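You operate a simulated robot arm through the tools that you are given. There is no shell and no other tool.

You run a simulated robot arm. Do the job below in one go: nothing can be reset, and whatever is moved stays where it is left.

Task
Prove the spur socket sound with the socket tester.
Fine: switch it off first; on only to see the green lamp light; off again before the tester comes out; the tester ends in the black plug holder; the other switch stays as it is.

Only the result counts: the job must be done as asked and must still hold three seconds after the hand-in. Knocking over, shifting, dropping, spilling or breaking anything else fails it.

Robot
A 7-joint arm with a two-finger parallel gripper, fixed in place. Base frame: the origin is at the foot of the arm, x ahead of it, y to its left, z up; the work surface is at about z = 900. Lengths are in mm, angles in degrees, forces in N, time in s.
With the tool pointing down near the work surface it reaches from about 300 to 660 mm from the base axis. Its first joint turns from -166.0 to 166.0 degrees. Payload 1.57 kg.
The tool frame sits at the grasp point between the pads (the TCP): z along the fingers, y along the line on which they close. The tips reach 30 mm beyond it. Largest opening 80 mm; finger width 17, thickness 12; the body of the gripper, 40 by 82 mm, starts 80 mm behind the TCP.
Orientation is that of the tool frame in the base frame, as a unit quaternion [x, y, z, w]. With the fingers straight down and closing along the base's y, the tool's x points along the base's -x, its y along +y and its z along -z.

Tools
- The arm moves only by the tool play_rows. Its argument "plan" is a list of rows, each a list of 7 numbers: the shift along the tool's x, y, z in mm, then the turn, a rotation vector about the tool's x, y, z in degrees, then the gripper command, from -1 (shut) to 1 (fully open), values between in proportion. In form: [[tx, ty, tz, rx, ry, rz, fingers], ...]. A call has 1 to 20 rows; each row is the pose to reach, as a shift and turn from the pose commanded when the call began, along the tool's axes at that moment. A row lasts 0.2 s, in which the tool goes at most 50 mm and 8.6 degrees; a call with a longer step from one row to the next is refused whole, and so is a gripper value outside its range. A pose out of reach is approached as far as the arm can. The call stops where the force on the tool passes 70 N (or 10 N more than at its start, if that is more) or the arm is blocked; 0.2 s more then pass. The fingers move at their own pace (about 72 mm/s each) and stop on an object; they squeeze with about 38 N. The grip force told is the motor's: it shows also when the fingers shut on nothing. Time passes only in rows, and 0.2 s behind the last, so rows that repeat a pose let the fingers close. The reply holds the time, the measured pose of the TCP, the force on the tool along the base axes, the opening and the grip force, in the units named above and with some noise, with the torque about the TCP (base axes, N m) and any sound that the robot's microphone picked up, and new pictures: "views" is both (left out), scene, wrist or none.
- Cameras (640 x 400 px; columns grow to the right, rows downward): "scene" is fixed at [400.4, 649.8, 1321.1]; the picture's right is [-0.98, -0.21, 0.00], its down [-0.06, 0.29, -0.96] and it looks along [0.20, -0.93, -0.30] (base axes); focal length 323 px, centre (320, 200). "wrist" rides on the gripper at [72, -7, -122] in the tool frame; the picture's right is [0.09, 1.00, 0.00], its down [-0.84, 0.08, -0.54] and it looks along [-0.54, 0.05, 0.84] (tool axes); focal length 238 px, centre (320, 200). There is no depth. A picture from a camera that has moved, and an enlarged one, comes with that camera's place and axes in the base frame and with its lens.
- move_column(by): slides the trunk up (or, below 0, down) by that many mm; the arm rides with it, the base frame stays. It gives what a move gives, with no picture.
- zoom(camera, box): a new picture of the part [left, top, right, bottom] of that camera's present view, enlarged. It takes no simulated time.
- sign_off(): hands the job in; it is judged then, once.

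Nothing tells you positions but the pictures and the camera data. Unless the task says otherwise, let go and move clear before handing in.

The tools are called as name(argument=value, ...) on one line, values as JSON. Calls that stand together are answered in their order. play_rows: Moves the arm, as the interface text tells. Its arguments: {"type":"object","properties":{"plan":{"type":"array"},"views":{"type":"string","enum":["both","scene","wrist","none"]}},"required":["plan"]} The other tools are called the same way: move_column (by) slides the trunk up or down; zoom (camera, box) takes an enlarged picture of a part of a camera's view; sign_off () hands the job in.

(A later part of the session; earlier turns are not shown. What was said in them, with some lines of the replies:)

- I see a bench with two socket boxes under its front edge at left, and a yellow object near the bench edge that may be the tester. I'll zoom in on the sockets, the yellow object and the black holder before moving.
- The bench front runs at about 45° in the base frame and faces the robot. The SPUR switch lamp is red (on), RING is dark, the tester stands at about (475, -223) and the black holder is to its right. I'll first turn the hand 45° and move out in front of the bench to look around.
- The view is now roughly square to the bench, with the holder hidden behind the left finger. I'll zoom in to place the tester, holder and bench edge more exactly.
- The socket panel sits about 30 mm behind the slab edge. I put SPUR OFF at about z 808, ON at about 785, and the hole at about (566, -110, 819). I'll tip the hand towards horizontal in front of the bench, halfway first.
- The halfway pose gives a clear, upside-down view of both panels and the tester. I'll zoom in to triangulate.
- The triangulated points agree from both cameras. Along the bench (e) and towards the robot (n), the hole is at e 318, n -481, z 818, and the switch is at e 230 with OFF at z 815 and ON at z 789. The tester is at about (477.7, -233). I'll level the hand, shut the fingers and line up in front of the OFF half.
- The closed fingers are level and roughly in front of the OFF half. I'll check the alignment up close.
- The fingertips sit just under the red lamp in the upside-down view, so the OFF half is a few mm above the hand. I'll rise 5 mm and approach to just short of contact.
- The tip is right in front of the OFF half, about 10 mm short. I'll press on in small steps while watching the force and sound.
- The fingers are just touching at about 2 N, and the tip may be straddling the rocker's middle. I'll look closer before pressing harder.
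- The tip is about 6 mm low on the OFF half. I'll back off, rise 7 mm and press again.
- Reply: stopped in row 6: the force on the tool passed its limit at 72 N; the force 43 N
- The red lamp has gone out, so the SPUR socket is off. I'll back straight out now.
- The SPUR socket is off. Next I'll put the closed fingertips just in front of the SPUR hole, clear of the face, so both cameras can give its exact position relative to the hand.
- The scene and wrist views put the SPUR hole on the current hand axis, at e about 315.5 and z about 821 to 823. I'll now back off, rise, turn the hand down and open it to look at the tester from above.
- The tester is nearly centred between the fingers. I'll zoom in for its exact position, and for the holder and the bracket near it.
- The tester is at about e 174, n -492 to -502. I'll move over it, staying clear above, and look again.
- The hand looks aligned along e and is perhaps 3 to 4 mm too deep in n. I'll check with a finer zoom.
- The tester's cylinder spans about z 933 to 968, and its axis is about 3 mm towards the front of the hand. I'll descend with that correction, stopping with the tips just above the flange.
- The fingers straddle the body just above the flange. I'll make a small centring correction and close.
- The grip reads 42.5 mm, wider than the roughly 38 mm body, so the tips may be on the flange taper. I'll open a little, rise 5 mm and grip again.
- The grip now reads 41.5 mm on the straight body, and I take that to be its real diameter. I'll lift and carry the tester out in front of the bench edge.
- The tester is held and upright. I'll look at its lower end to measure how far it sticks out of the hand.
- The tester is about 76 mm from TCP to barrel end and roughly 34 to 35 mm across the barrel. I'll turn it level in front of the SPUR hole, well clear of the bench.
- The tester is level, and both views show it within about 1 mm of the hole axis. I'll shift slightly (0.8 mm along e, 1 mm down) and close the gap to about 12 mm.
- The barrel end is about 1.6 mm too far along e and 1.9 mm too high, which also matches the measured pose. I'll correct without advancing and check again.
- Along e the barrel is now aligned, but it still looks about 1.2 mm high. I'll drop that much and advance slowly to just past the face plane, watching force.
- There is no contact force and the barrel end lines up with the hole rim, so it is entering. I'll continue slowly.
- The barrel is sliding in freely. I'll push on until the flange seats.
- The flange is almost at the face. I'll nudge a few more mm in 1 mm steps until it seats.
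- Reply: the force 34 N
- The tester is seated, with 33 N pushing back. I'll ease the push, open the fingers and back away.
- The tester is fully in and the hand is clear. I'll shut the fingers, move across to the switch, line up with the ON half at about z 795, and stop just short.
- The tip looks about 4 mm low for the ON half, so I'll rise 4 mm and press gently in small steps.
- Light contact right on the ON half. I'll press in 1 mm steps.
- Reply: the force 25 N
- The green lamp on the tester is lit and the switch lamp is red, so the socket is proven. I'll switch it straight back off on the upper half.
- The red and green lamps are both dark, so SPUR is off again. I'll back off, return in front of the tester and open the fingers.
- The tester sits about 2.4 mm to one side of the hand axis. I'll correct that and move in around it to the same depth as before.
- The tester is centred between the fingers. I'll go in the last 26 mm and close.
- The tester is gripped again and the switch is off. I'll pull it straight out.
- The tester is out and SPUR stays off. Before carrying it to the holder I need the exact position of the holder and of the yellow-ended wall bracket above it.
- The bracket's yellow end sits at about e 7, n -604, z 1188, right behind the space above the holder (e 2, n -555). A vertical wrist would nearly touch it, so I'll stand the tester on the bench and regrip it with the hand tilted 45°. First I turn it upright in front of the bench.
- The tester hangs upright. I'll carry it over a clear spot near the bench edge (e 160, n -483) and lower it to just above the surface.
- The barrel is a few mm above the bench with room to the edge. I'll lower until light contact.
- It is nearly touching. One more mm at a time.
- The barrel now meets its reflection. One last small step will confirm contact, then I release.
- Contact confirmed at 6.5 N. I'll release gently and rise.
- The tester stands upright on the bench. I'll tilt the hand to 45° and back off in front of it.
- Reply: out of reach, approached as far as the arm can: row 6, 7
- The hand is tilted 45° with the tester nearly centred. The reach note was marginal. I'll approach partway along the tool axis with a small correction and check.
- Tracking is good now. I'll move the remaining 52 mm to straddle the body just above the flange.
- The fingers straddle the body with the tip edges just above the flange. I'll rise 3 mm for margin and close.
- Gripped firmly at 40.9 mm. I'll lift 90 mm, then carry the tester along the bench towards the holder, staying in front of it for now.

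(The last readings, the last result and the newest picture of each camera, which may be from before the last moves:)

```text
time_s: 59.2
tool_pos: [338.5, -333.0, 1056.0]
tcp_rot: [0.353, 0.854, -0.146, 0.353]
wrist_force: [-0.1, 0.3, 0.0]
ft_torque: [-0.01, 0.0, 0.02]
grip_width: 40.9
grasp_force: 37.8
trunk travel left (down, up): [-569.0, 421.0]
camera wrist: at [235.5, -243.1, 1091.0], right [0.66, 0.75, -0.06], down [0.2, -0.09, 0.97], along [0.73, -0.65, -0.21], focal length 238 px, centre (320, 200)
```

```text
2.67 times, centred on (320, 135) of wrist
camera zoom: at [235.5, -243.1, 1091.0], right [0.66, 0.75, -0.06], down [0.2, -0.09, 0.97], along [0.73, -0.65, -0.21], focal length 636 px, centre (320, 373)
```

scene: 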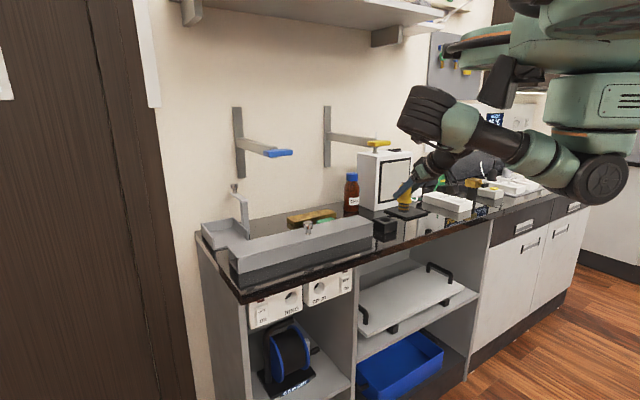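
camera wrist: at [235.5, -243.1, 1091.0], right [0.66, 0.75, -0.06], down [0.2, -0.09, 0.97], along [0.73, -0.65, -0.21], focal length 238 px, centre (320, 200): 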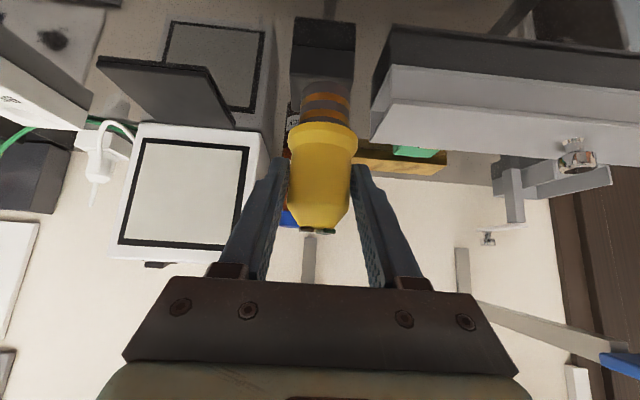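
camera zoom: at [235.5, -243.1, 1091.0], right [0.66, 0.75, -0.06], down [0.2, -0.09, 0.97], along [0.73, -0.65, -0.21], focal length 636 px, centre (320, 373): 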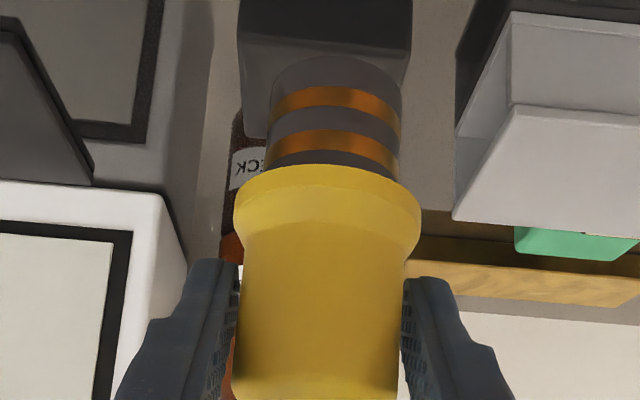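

The tester is held above and in front of the holder, which I place at e about 3.5, n about -557, top z about 937. I'll move in over it, staying about 50 mm above.

play_rows(plan=[[-18, 0, 18, 0, 0, 0, -1], [-36, 0, 36, 0, 0, 0, -1], [-52.3, 0, 52.3, 0, 0, 0, -1], [-52.3, 0, 52.3, 0, 0, 0, -1]], views="both")

zoom(camera="scene", box=[350, 185, 430, 245])

zoom(camera="wrist", box=[200, 0, 440, 150])

```text
time_s: 60.2
tool_pos: [390.7, -385.0, 1055.3]
tcp_rot: [0.354, 0.854, -0.146, 0.353]
wrist_force: [-0.8, 0.3, -1.1]
ft_torque: [0.02, -0.01, -0.01]
grip_width: 40.9
grasp_force: 37.2
trunk travel left (down, up): [-569.0, 421.0]
camera wrist: at [288.6, -294.3, 1090.9], right [0.66, 0.75, -0.06], down [0.2, -0.09, 0.97], along [0.73, -0.65, -0.21], focal length 238 px, centre (320, 200)
```

scene: 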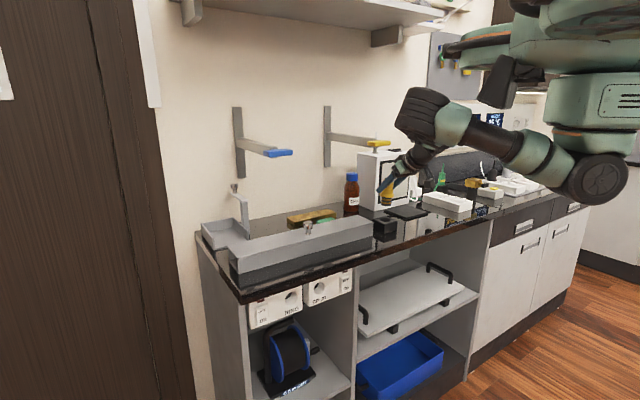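
wrist: 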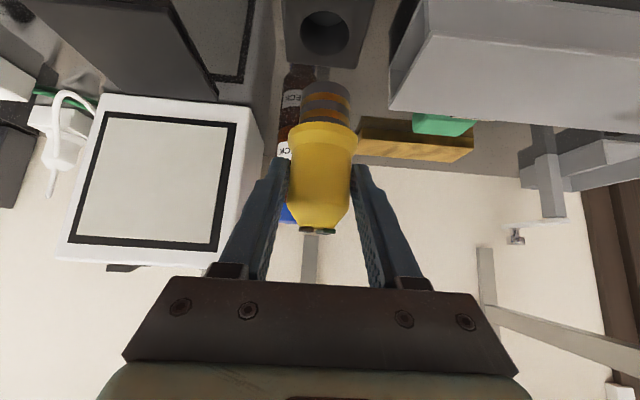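

```text
6.67 times, centred on (390, 215) of scene
camera zoom: at [400.4, 649.8, 1321.1], right [-0.98, -0.21, 0.0], down [-0.06, 0.29, -0.96], along [0.2, -0.93, -0.3], focal length 2151 px, centre (-147, 100)
```

zoom: 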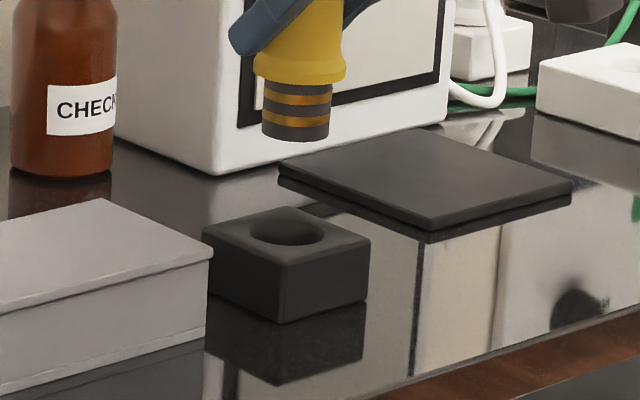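

```text
2.67 times, centred on (320, 75) of wrist
camera zoom: at [288.6, -294.3, 1090.9], right [0.66, 0.75, -0.06], down [0.2, -0.09, 0.97], along [0.73, -0.65, -0.21], focal length 636 px, centre (320, 533)
```

zoom: 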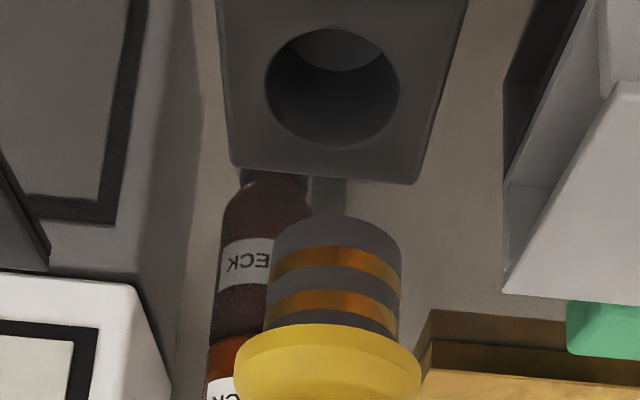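

The wrist and scene views disagree by a few mm on where the hole is relative to the barrel. I'll zoom in harder on both before lowering.

zoom(camera="scene", box=[372, 196, 404, 236])

zoom(camera="wrist", box=[260, 0, 390, 80])

zoom(camera="wrist", box=[260, 70, 390, 150])

```text
10.00 times, centred on (388, 216) of scene
camera zoom: at [400.4, 649.8, 1321.1], right [-0.98, -0.21, 0.0], down [-0.06, 0.29, -0.96], along [0.2, -0.93, -0.3], focal length 3226 px, centre (-360, 40)
```

zoom: 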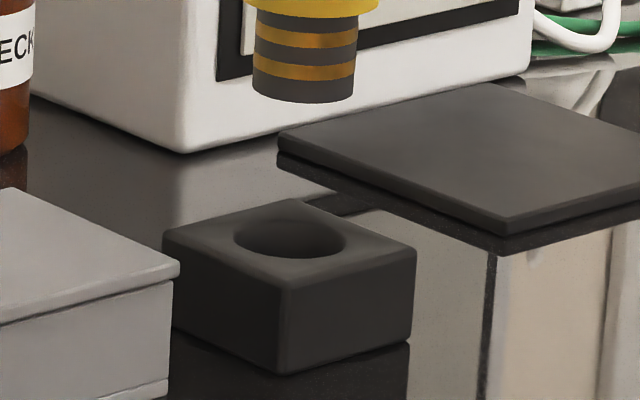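

```text
4.92 times, centred on (325, 40) of wrist
camera zoom: at [288.6, -294.3, 1090.9], right [0.66, 0.75, -0.06], down [0.2, -0.09, 0.97], along [0.73, -0.65, -0.21], focal length 1173 px, centre (295, 988)
```

zoom: 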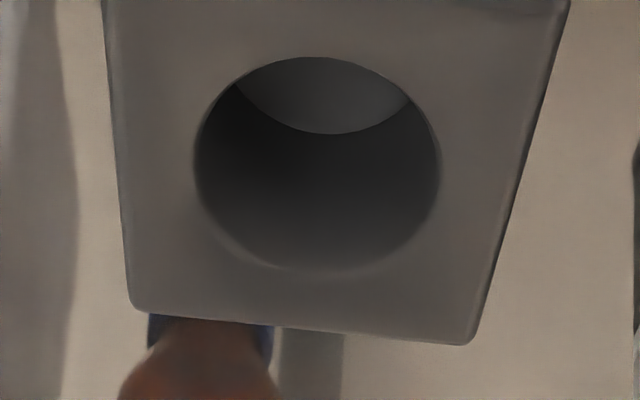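

```text
4.92 times, centred on (325, 110) of wrist
camera zoom: at [288.6, -294.3, 1090.9], right [0.66, 0.75, -0.06], down [0.2, -0.09, 0.97], along [0.73, -0.65, -0.21], focal length 1173 px, centre (295, 643)
```

zoom: 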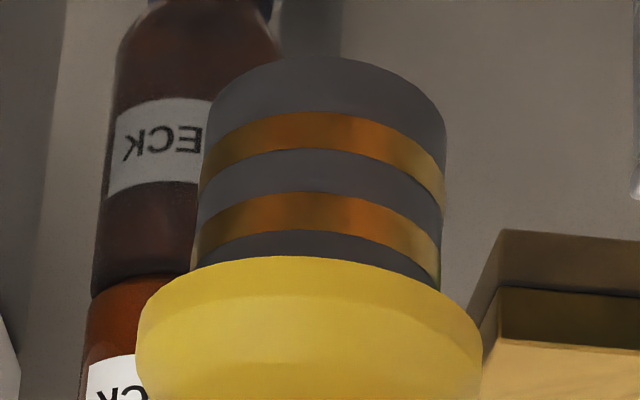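

Taking both views together, the hole is about 4 mm lower in e and about 5 mm deeper in n, roughly 55 mm below the barrel end. I'll shift part of that, lower 35 mm and re-measure closer.

play_rows(plan=[[-3.5, -3.5, 3.5, 0, 0, 0, -1], [5, -3.5, 12, 0, 0, 0, -1], [13, -3.5, 20, 0, 0, 0, -1], [21.2, -3.5, 28.3, 0, 0, 0, -1], [21.2, -3.5, 28.3, 0, 0, 0, -1]], views="both")

zoom(camera="scene", box=[372, 206, 404, 238])

zoom(camera="wrist", box=[250, 40, 400, 134])

```text
time_s: 61.4
tool_pos: [392.6, -390.4, 1023.4]
tcp_rot: [0.353, 0.854, -0.146, 0.353]
wrist_force: [-0.6, 0.1, -0.8]
ft_torque: [0.02, -0.03, 0.04]
grip_width: 40.9
grasp_force: 37.6
trunk travel left (down, up): [-569.0, 421.0]
camera wrist: at [290.5, -300.1, 1056.7], right [0.66, 0.75, -0.07], down [0.2, -0.09, 0.97], along [0.73, -0.65, -0.21], focal length 238 px, centre (320, 200)
```

scene: 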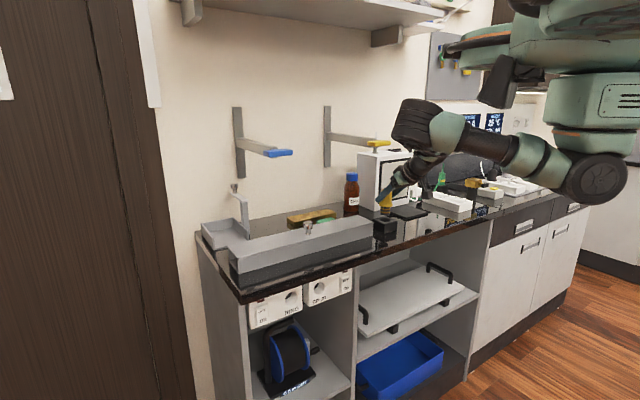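
wrist: 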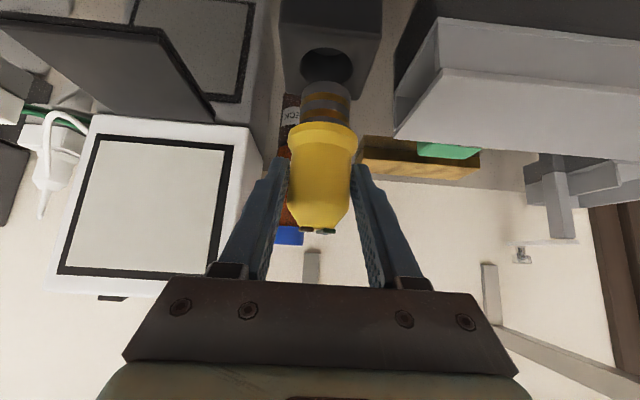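

```text
12.50 times, centred on (388, 222) of scene
camera zoom: at [400.4, 649.8, 1321.1], right [-0.98, -0.21, 0.0], down [-0.06, 0.29, -0.96], along [0.2, -0.93, -0.3], focal length 4033 px, centre (-530, -75)
```

zoom: 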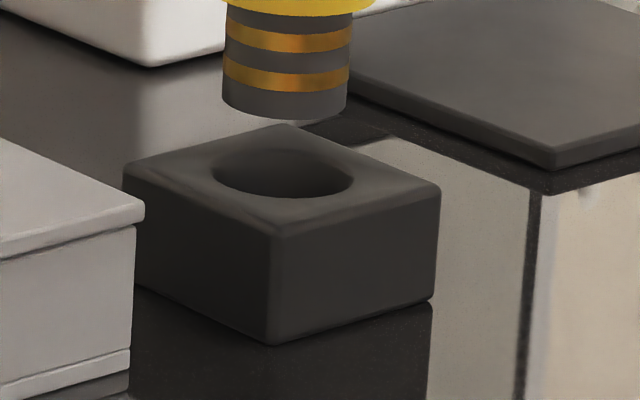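

```text
4.26 times, centred on (325, 87) of wrist
camera zoom: at [290.5, -300.1, 1056.7], right [0.66, 0.75, -0.07], down [0.2, -0.09, 0.97], along [0.73, -0.65, -0.21], focal length 1014 px, centre (299, 681)
```

zoom: 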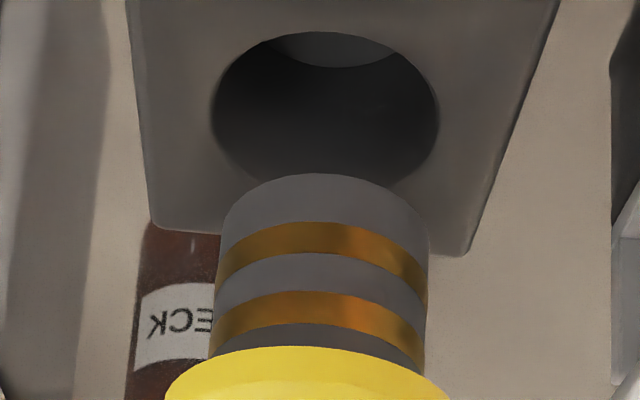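

The two views now agree: about 1.2 mm left in e, 0.5 mm in n, and 22 mm to go. I'll correct and lower 16 mm.

play_rows(plan=[[-0.35, -1.2, 0.35, 0, 0, 0, -1], [5.3, -1.2, 6, 0, 0, 0, -1], [10.9, -1.2, 11.7, 0, 0, 0, -1], [10.9, -1.2, 11.7, 0, 0, 0, -1]], views="wrist")

zoom(camera="scene", box=[372, 206, 404, 238])

zoom(camera="wrist", box=[250, 40, 400, 134])

```text
time_s: 62.4
tool_pos: [391.1, -393.0, 1004.8]
tcp_rot: [0.353, 0.854, -0.146, 0.353]
wrist_force: [0.5, 0.2, -0.8]
ft_torque: [0.01, 0.01, -0.01]
grip_width: 40.7
grasp_force: 37.8
trunk travel left (down, up): [-569.0, 421.0]
camera wrist: at [289.6, -302.1, 1039.5], right [0.66, 0.75, -0.06], down [0.2, -0.09, 0.97], along [0.73, -0.65, -0.21], focal length 238 px, centre (320, 200)
```

wrist: 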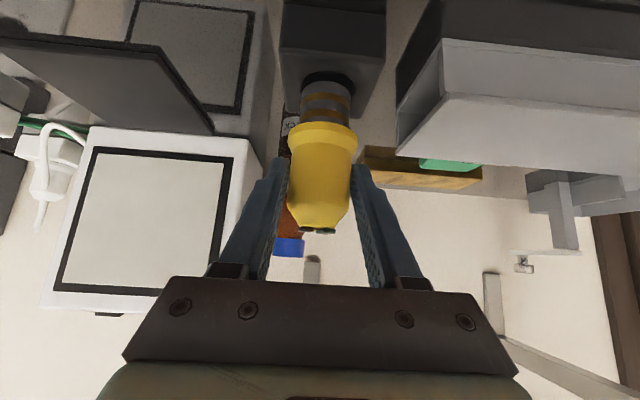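

```text
12.50 times, centred on (388, 222) of scene
camera zoom: at [400.4, 649.8, 1321.1], right [-0.98, -0.21, 0.0], down [-0.06, 0.29, -0.96], along [0.2, -0.93, -0.3], focal length 4033 px, centre (-530, -75)
```

zoom: 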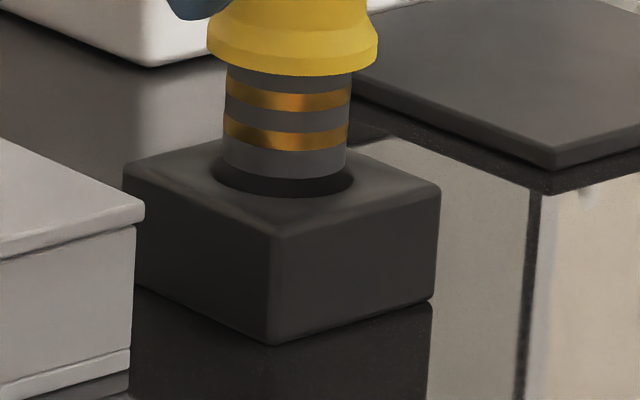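

```text
4.26 times, centred on (325, 87) of wrist
camera zoom: at [289.6, -302.1, 1039.5], right [0.66, 0.75, -0.06], down [0.2, -0.09, 0.97], along [0.73, -0.65, -0.21], focal length 1014 px, centre (299, 681)
```

zoom: 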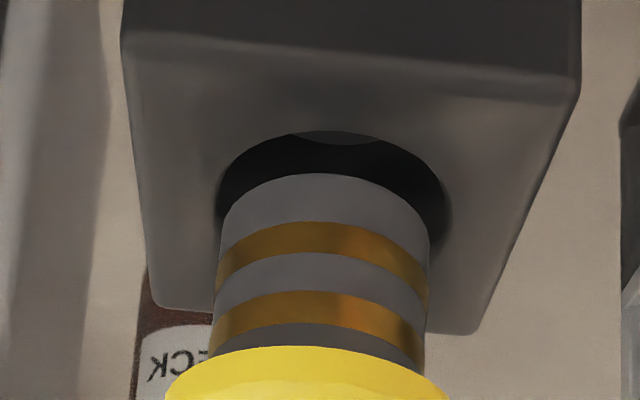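

The barrel is about 4 mm above the hole and within about 1 mm of centre. I'll fine-correct and start lowering it in, watching force.

play_rows(plan=[[0.5, 0.9, -0.5, 0, 0, 0, -1], [2.6, 0.9, 1.6, 0, 0, 0, -1], [4.7, 0.9, 3.7, 0, 0, 0, -1], [6.8, 0.9, 5.8, 0, 0, 0, -1], [9, 0.9, 8, 0, 0, 0, -1]], views="wrist")

zoom(camera="scene", box=[372, 206, 404, 238])

zoom(camera="wrist", box=[250, 40, 400, 134])

```text
time_s: 63.6
tool_pos: [392.0, -392.0, 993.8]
tcp_rot: [0.354, 0.854, -0.147, 0.353]
wrist_force: [0.0, 0.8, -0.7]
ft_torque: [0.0, 0.01, 0.02]
grip_width: 40.6
grasp_force: 37.9
trunk travel left (down, up): [-569.0, 421.0]
camera wrist: at [289.4, -301.0, 1027.8], right [0.66, 0.75, -0.06], down [0.2, -0.09, 0.97], along [0.73, -0.65, -0.21], focal length 238 px, centre (320, 200)
```

wrist: 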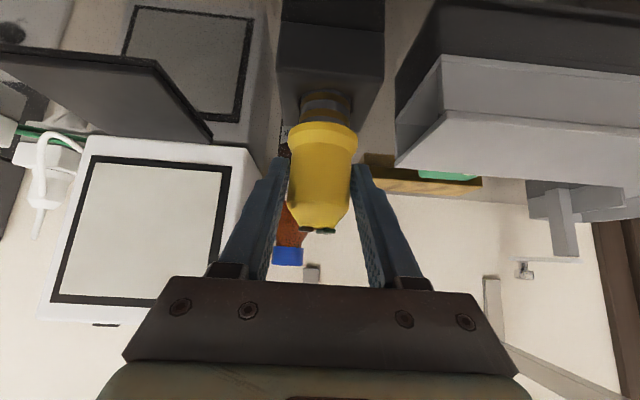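

```text
12.50 times, centred on (388, 222) of scene
camera zoom: at [400.4, 649.8, 1321.1], right [-0.98, -0.21, 0.0], down [-0.06, 0.29, -0.96], along [0.2, -0.93, -0.3], focal length 4033 px, centre (-530, -75)
```

zoom: 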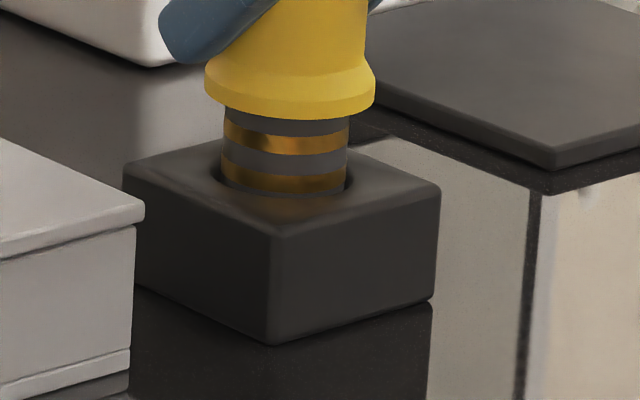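

```text
4.26 times, centred on (325, 87) of wrist
camera zoom: at [289.4, -301.0, 1027.8], right [0.66, 0.75, -0.06], down [0.2, -0.09, 0.97], along [0.73, -0.65, -0.21], focal length 1014 px, centre (299, 681)
```

zoom: 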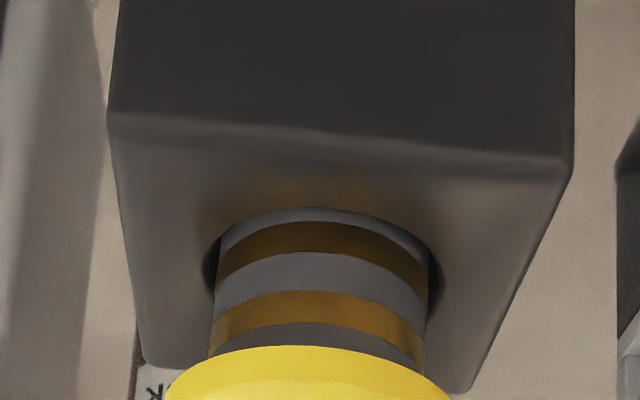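

The barrel is in the holder with no side force. I'll keep lowering.

play_rows(plan=[[2.1, 0, 2.1, 0, 0, 0, -1], [4.2, 0, 4.3, 0, 0, 0, -1], [6.4, 0, 6.4, 0, 0, 0, -1], [8.5, 0, 8.5, 0, 0, 0, -1]], views="none")

zoom(camera="scene", box=[372, 206, 404, 238])

```text
time_s: 64.6
tool_pos: [391.0, -392.0, 979.7]
tcp_rot: [0.353, 0.854, -0.146, 0.353]
wrist_force: [-0.6, 0.3, -1.4]
ft_torque: [-0.01, 0.04, 0.03]
grip_width: 40.7
grasp_force: 38.0
trunk travel left (down, up): [-569.0, 421.0]
```

```text
12.50 times, centred on (388, 222) of scene
camera zoom: at [400.4, 649.8, 1321.1], right [-0.98, -0.21, 0.0], down [-0.06, 0.29, -0.96], along [0.2, -0.93, -0.3], focal length 4033 px, centre (-530, -75)
```

zoom: 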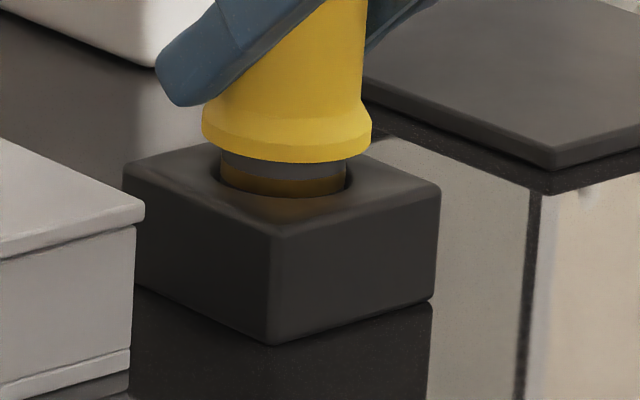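

About 7 to 9 mm remain until the flange rests. I'll continue in smaller steps.

play_rows(plan=[[1.8, 0, 1.8, 0, 0, 0, -1], [3.5, 0, 3.5, 0, 0, 0, -1], [4.5, 0, 4.5, 0, 0, 0, -1], [4.5, 0, 4.5, 0, 0, 0, -1]], views="none")

zoom(camera="scene", box=[372, 206, 404, 238])

```text
time_s: 65.6
tool_pos: [391.6, -391.2, 974.6]
tcp_rot: [0.354, 0.854, -0.146, 0.352]
wrist_force: [-0.2, 0.2, -0.8]
ft_torque: [0.0, 0.01, -0.01]
grip_width: 41.0
grasp_force: 38.1
trunk travel left (down, up): [-569.0, 421.0]
```

```text
12.50 times, centred on (388, 222) of scene
camera zoom: at [400.4, 649.8, 1321.1], right [-0.98, -0.21, 0.0], down [-0.06, 0.29, -0.96], along [0.2, -0.93, -0.3], focal length 4033 px, centre (-530, -75)
```

zoom: 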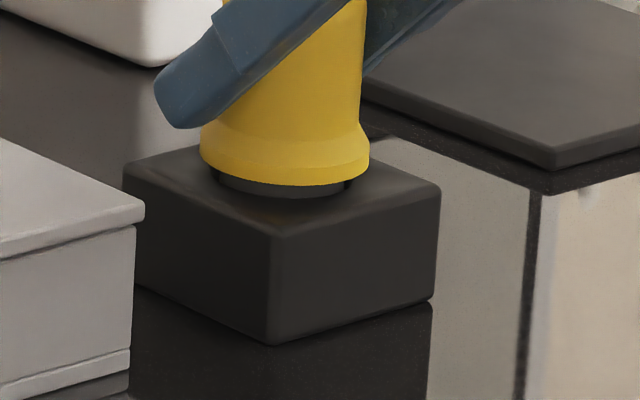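

About 4.5 mm to go.

play_rows(plan=[[1.4, 0, 1.4, 0, 0, 0, -1], [2.5, 0, 2.5, 0, 0, 0, -1], [3.2, 0, 3.2, 0, 0, 0, -1], [3.6, 0, 3.6, 0, 0, 0, -1]], views="none")

zoom(camera="scene", box=[372, 206, 404, 238])

```text
time_s: 66.6
tool_pos: [392.6, -391.4, 970.6]
tcp_rot: [0.353, 0.854, -0.146, 0.354]
wrist_force: [-0.3, 1.2, 4.4]
ft_torque: [0.01, 0.1, -0.04]
grip_width: 40.8
grasp_force: 37.6
trunk travel left (down, up): [-569.0, 421.0]
```

```text
12.50 times, centred on (388, 222) of scene
camera zoom: at [400.4, 649.8, 1321.1], right [-0.98, -0.21, 0.0], down [-0.06, 0.29, -0.96], along [0.2, -0.93, -0.3], focal length 4033 px, centre (-530, -75)
```

zoom: 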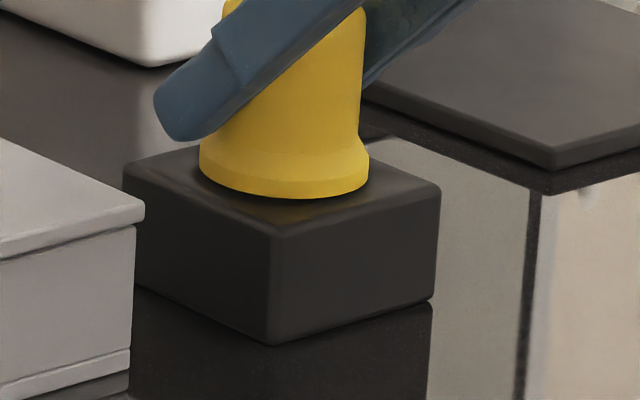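

Contact at about 4 N with the flange on the holder top. One more half mm will confirm it is seated.

play_rows(plan=[[0.4, 0, 0.4, 0, 0, 0, -1], [0.4, 0, 0.4, 0, 0, 0, -1]], views="wrist")

zoom(camera="wrist", box=[220, 50, 420, 250])

```text
time_s: 67.2
tool_pos: [390.9, -391.0, 969.7]
tcp_rot: [0.353, 0.854, -0.146, 0.353]
wrist_force: [1.2, 1.5, 10.3]
ft_torque: [0.0, 0.06, 0.0]
grip_width: 40.5
grasp_force: 37.9
trunk travel left (down, up): [-569.0, 421.0]
camera wrist: at [289.4, -300.7, 1005.3], right [0.66, 0.75, -0.06], down [0.2, -0.09, 0.98], along [0.73, -0.65, -0.21], focal length 238 px, centre (320, 200)
```

wrist: 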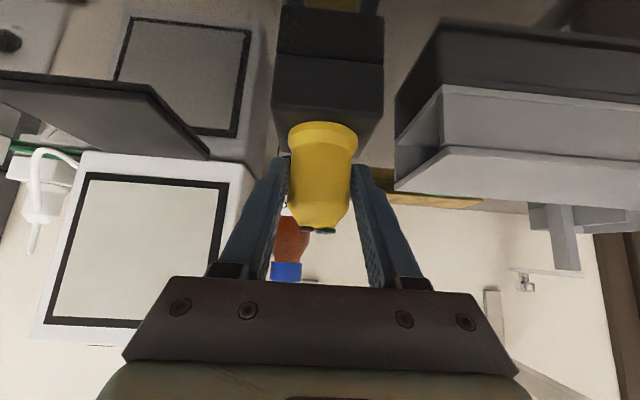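

```text
2.00 times, centred on (320, 150) of wrist
camera zoom: at [289.4, -300.7, 1005.3], right [0.66, 0.75, -0.06], down [0.2, -0.09, 0.98], along [0.73, -0.65, -0.21], focal length 477 px, centre (320, 300)
```

zoom: 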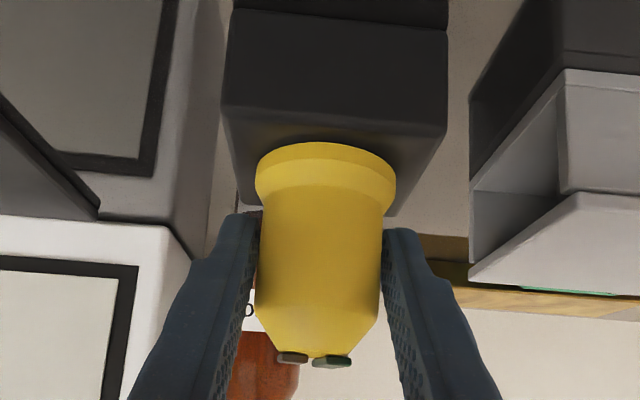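

The force rises to 10 N, so the tester is seated. I'll ease off, open and withdraw along the tool axis.

play_rows(plan=[[-0.6, 0, -0.6, 0, 0, 0, -1], [-0.6, 0, -0.6, 0, 0, 0, 0.1], [-0.6, 0, -0.6, 0, 0, 0, 0.35], [-0.6, 0, -0.6, 0, 0, 0, 0.6], [-0.6, 0, -0.6, 0, 0, 0, 0.6], [-2, 0, -15, 0, 0, 0, 0.6], [-4, 0, -45, 0, 0, 0, 0.6], [-6, 0, -90, 0, 0, 0, 0.6], [-6, 0, -90, 0, 0, 0, 0.6]], views="both")

zoom(camera="scene", box=[360, 190, 424, 240])

zoom(camera="scene", box=[240, 255, 368, 335])

```text
time_s: 69.2
tool_pos: [349.7, -351.2, 1036.8]
tcp_rot: [0.353, 0.854, -0.146, 0.353]
wrist_force: [0.3, 0.1, -0.5]
ft_torque: [0.05, -0.01, -0.02]
grip_width: 63.9
grasp_force: 0.2
trunk travel left (down, up): [-569.0, 421.0]
camera wrist: at [247.5, -259.4, 1071.9], right [0.66, 0.75, -0.06], down [0.2, -0.09, 0.97], along [0.73, -0.65, -0.21], focal length 238 px, centre (320, 200)
```

scene: 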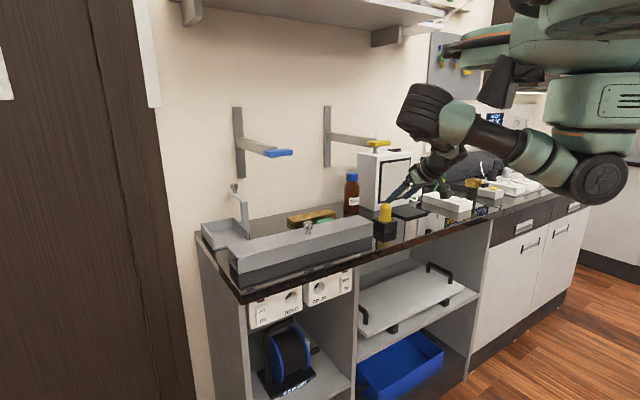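
wrist: 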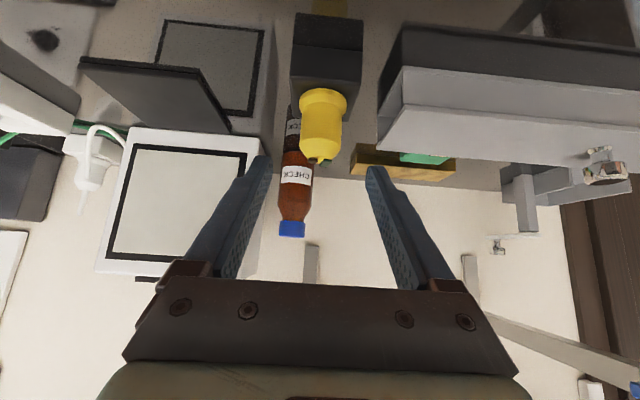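

```text
8.00 times, centred on (392, 215) of scene
camera zoom: at [400.4, 649.8, 1321.1], right [-0.98, -0.21, 0.0], down [-0.06, 0.29, -0.96], along [0.2, -0.93, -0.3], focal length 2581 px, centre (-256, 80)
```

zoom: 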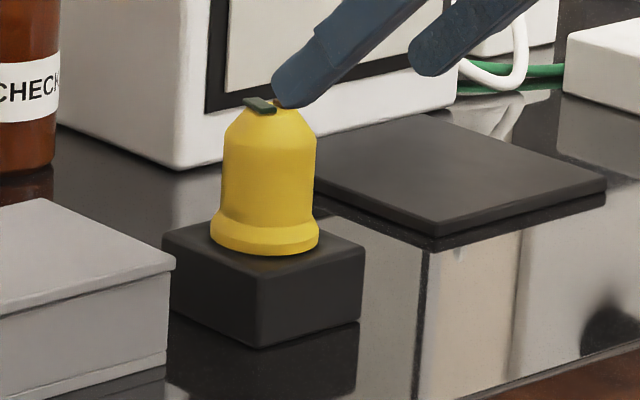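

```text
5.00 times, centred on (304, 295) of scene
camera zoom: at [400.4, 649.8, 1321.1], right [-0.98, -0.21, 0.0], down [-0.06, 0.29, -0.96], along [0.2, -0.93, -0.3], focal length 1613 px, centre (400, -275)
```

zoom: 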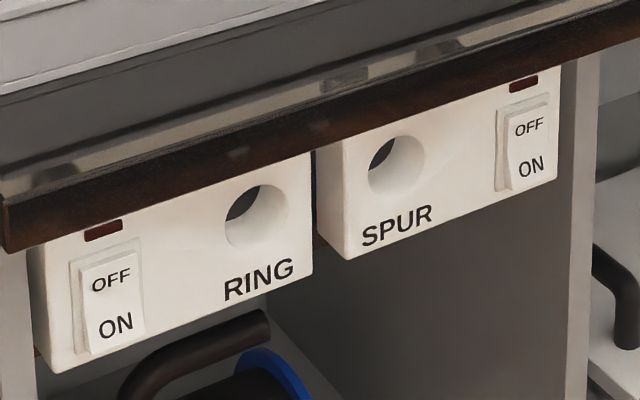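

The tester sits upright in the black holder, SPUR is off and RING is unchanged. I'll move the hand further clear before a last check.

play_rows(plan=[[-10, 0, -30, 0, 0, 0, 0.6], [-25, 0, -60, 0, 0, 0, 0.6], [-25, 0, -60, 0, 0, 0, 0.6], [-25, 0, -60, 0, 0, 0, 0.6]], views="both")

zoom(camera="scene", box=[360, 190, 424, 240])

```text
time_s: 70.2
tool_pos: [322.0, -337.4, 1083.0]
tcp_rot: [0.345, 0.864, -0.172, 0.322]
wrist_force: [0.2, -0.7, -0.5]
ft_torque: [0.01, 0.06, 0.0]
grip_width: 63.9
grasp_force: 0.2
trunk travel left (down, up): [-569.0, 421.0]
camera wrist: at [223.8, -244.9, 1124.1], right [0.65, 0.75, -0.14], down [0.28, -0.07, 0.96], along [0.7, -0.66, -0.26], focal length 238 px, centre (320, 200)
```

scene: 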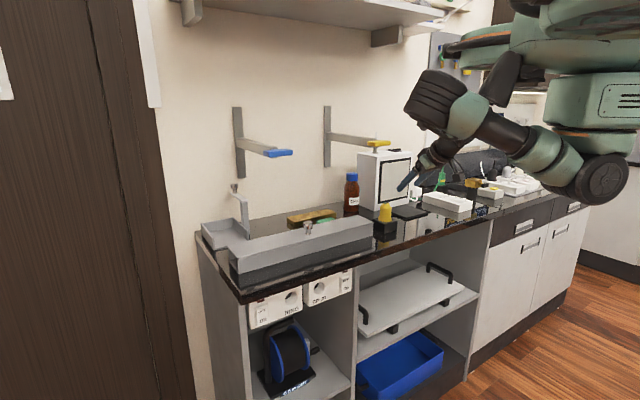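
wrist: 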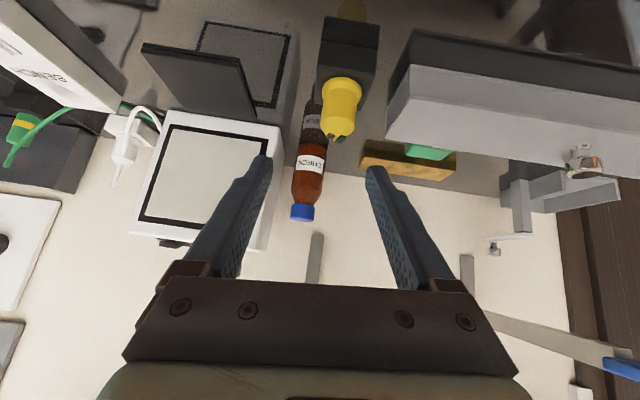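

```text
8.00 times, centred on (392, 215) of scene
camera zoom: at [400.4, 649.8, 1321.1], right [-0.98, -0.21, 0.0], down [-0.06, 0.29, -0.96], along [0.2, -0.93, -0.3], focal length 2581 px, centre (-256, 80)
```

zoom: 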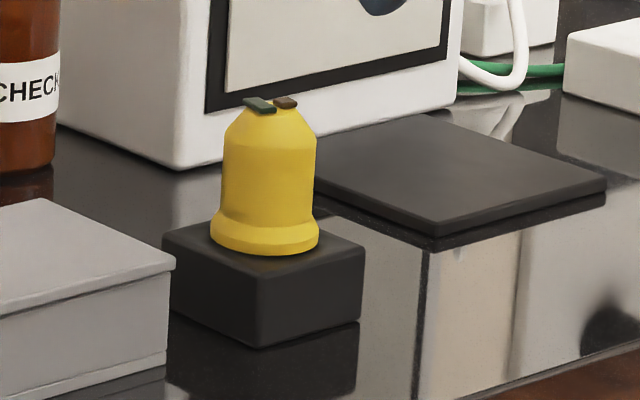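

The green lamp was seen lit, SPUR is off again, and the tester is seated in the black holder. The RING switch was never touched and the hand is clear, so I'm handing in.

sign_off()

```text
The job is handed in.
```

The spur socket tested sound: with the tester plugged in and SPUR switched on, its green lamp lit.

- **Order of work:** SPUR was switched off before the tester went in. It was on only for the moment it took to see the green lamp, and off again before the tester came out.
- **End state:** the tester sits seated in the black plug holder and the SPUR lamp is dark. The RING switch was not touched. The hand is open and clear of everything.
- **Extra step:** I set the tester down briefly on the bench to regrip it at an angle. A wall bracket behind the space above the holder left too little room for the arm to come straight down.

I saw nothing else moved or knocked in the camera views. The job is handed in, but I have not seen the judging result.
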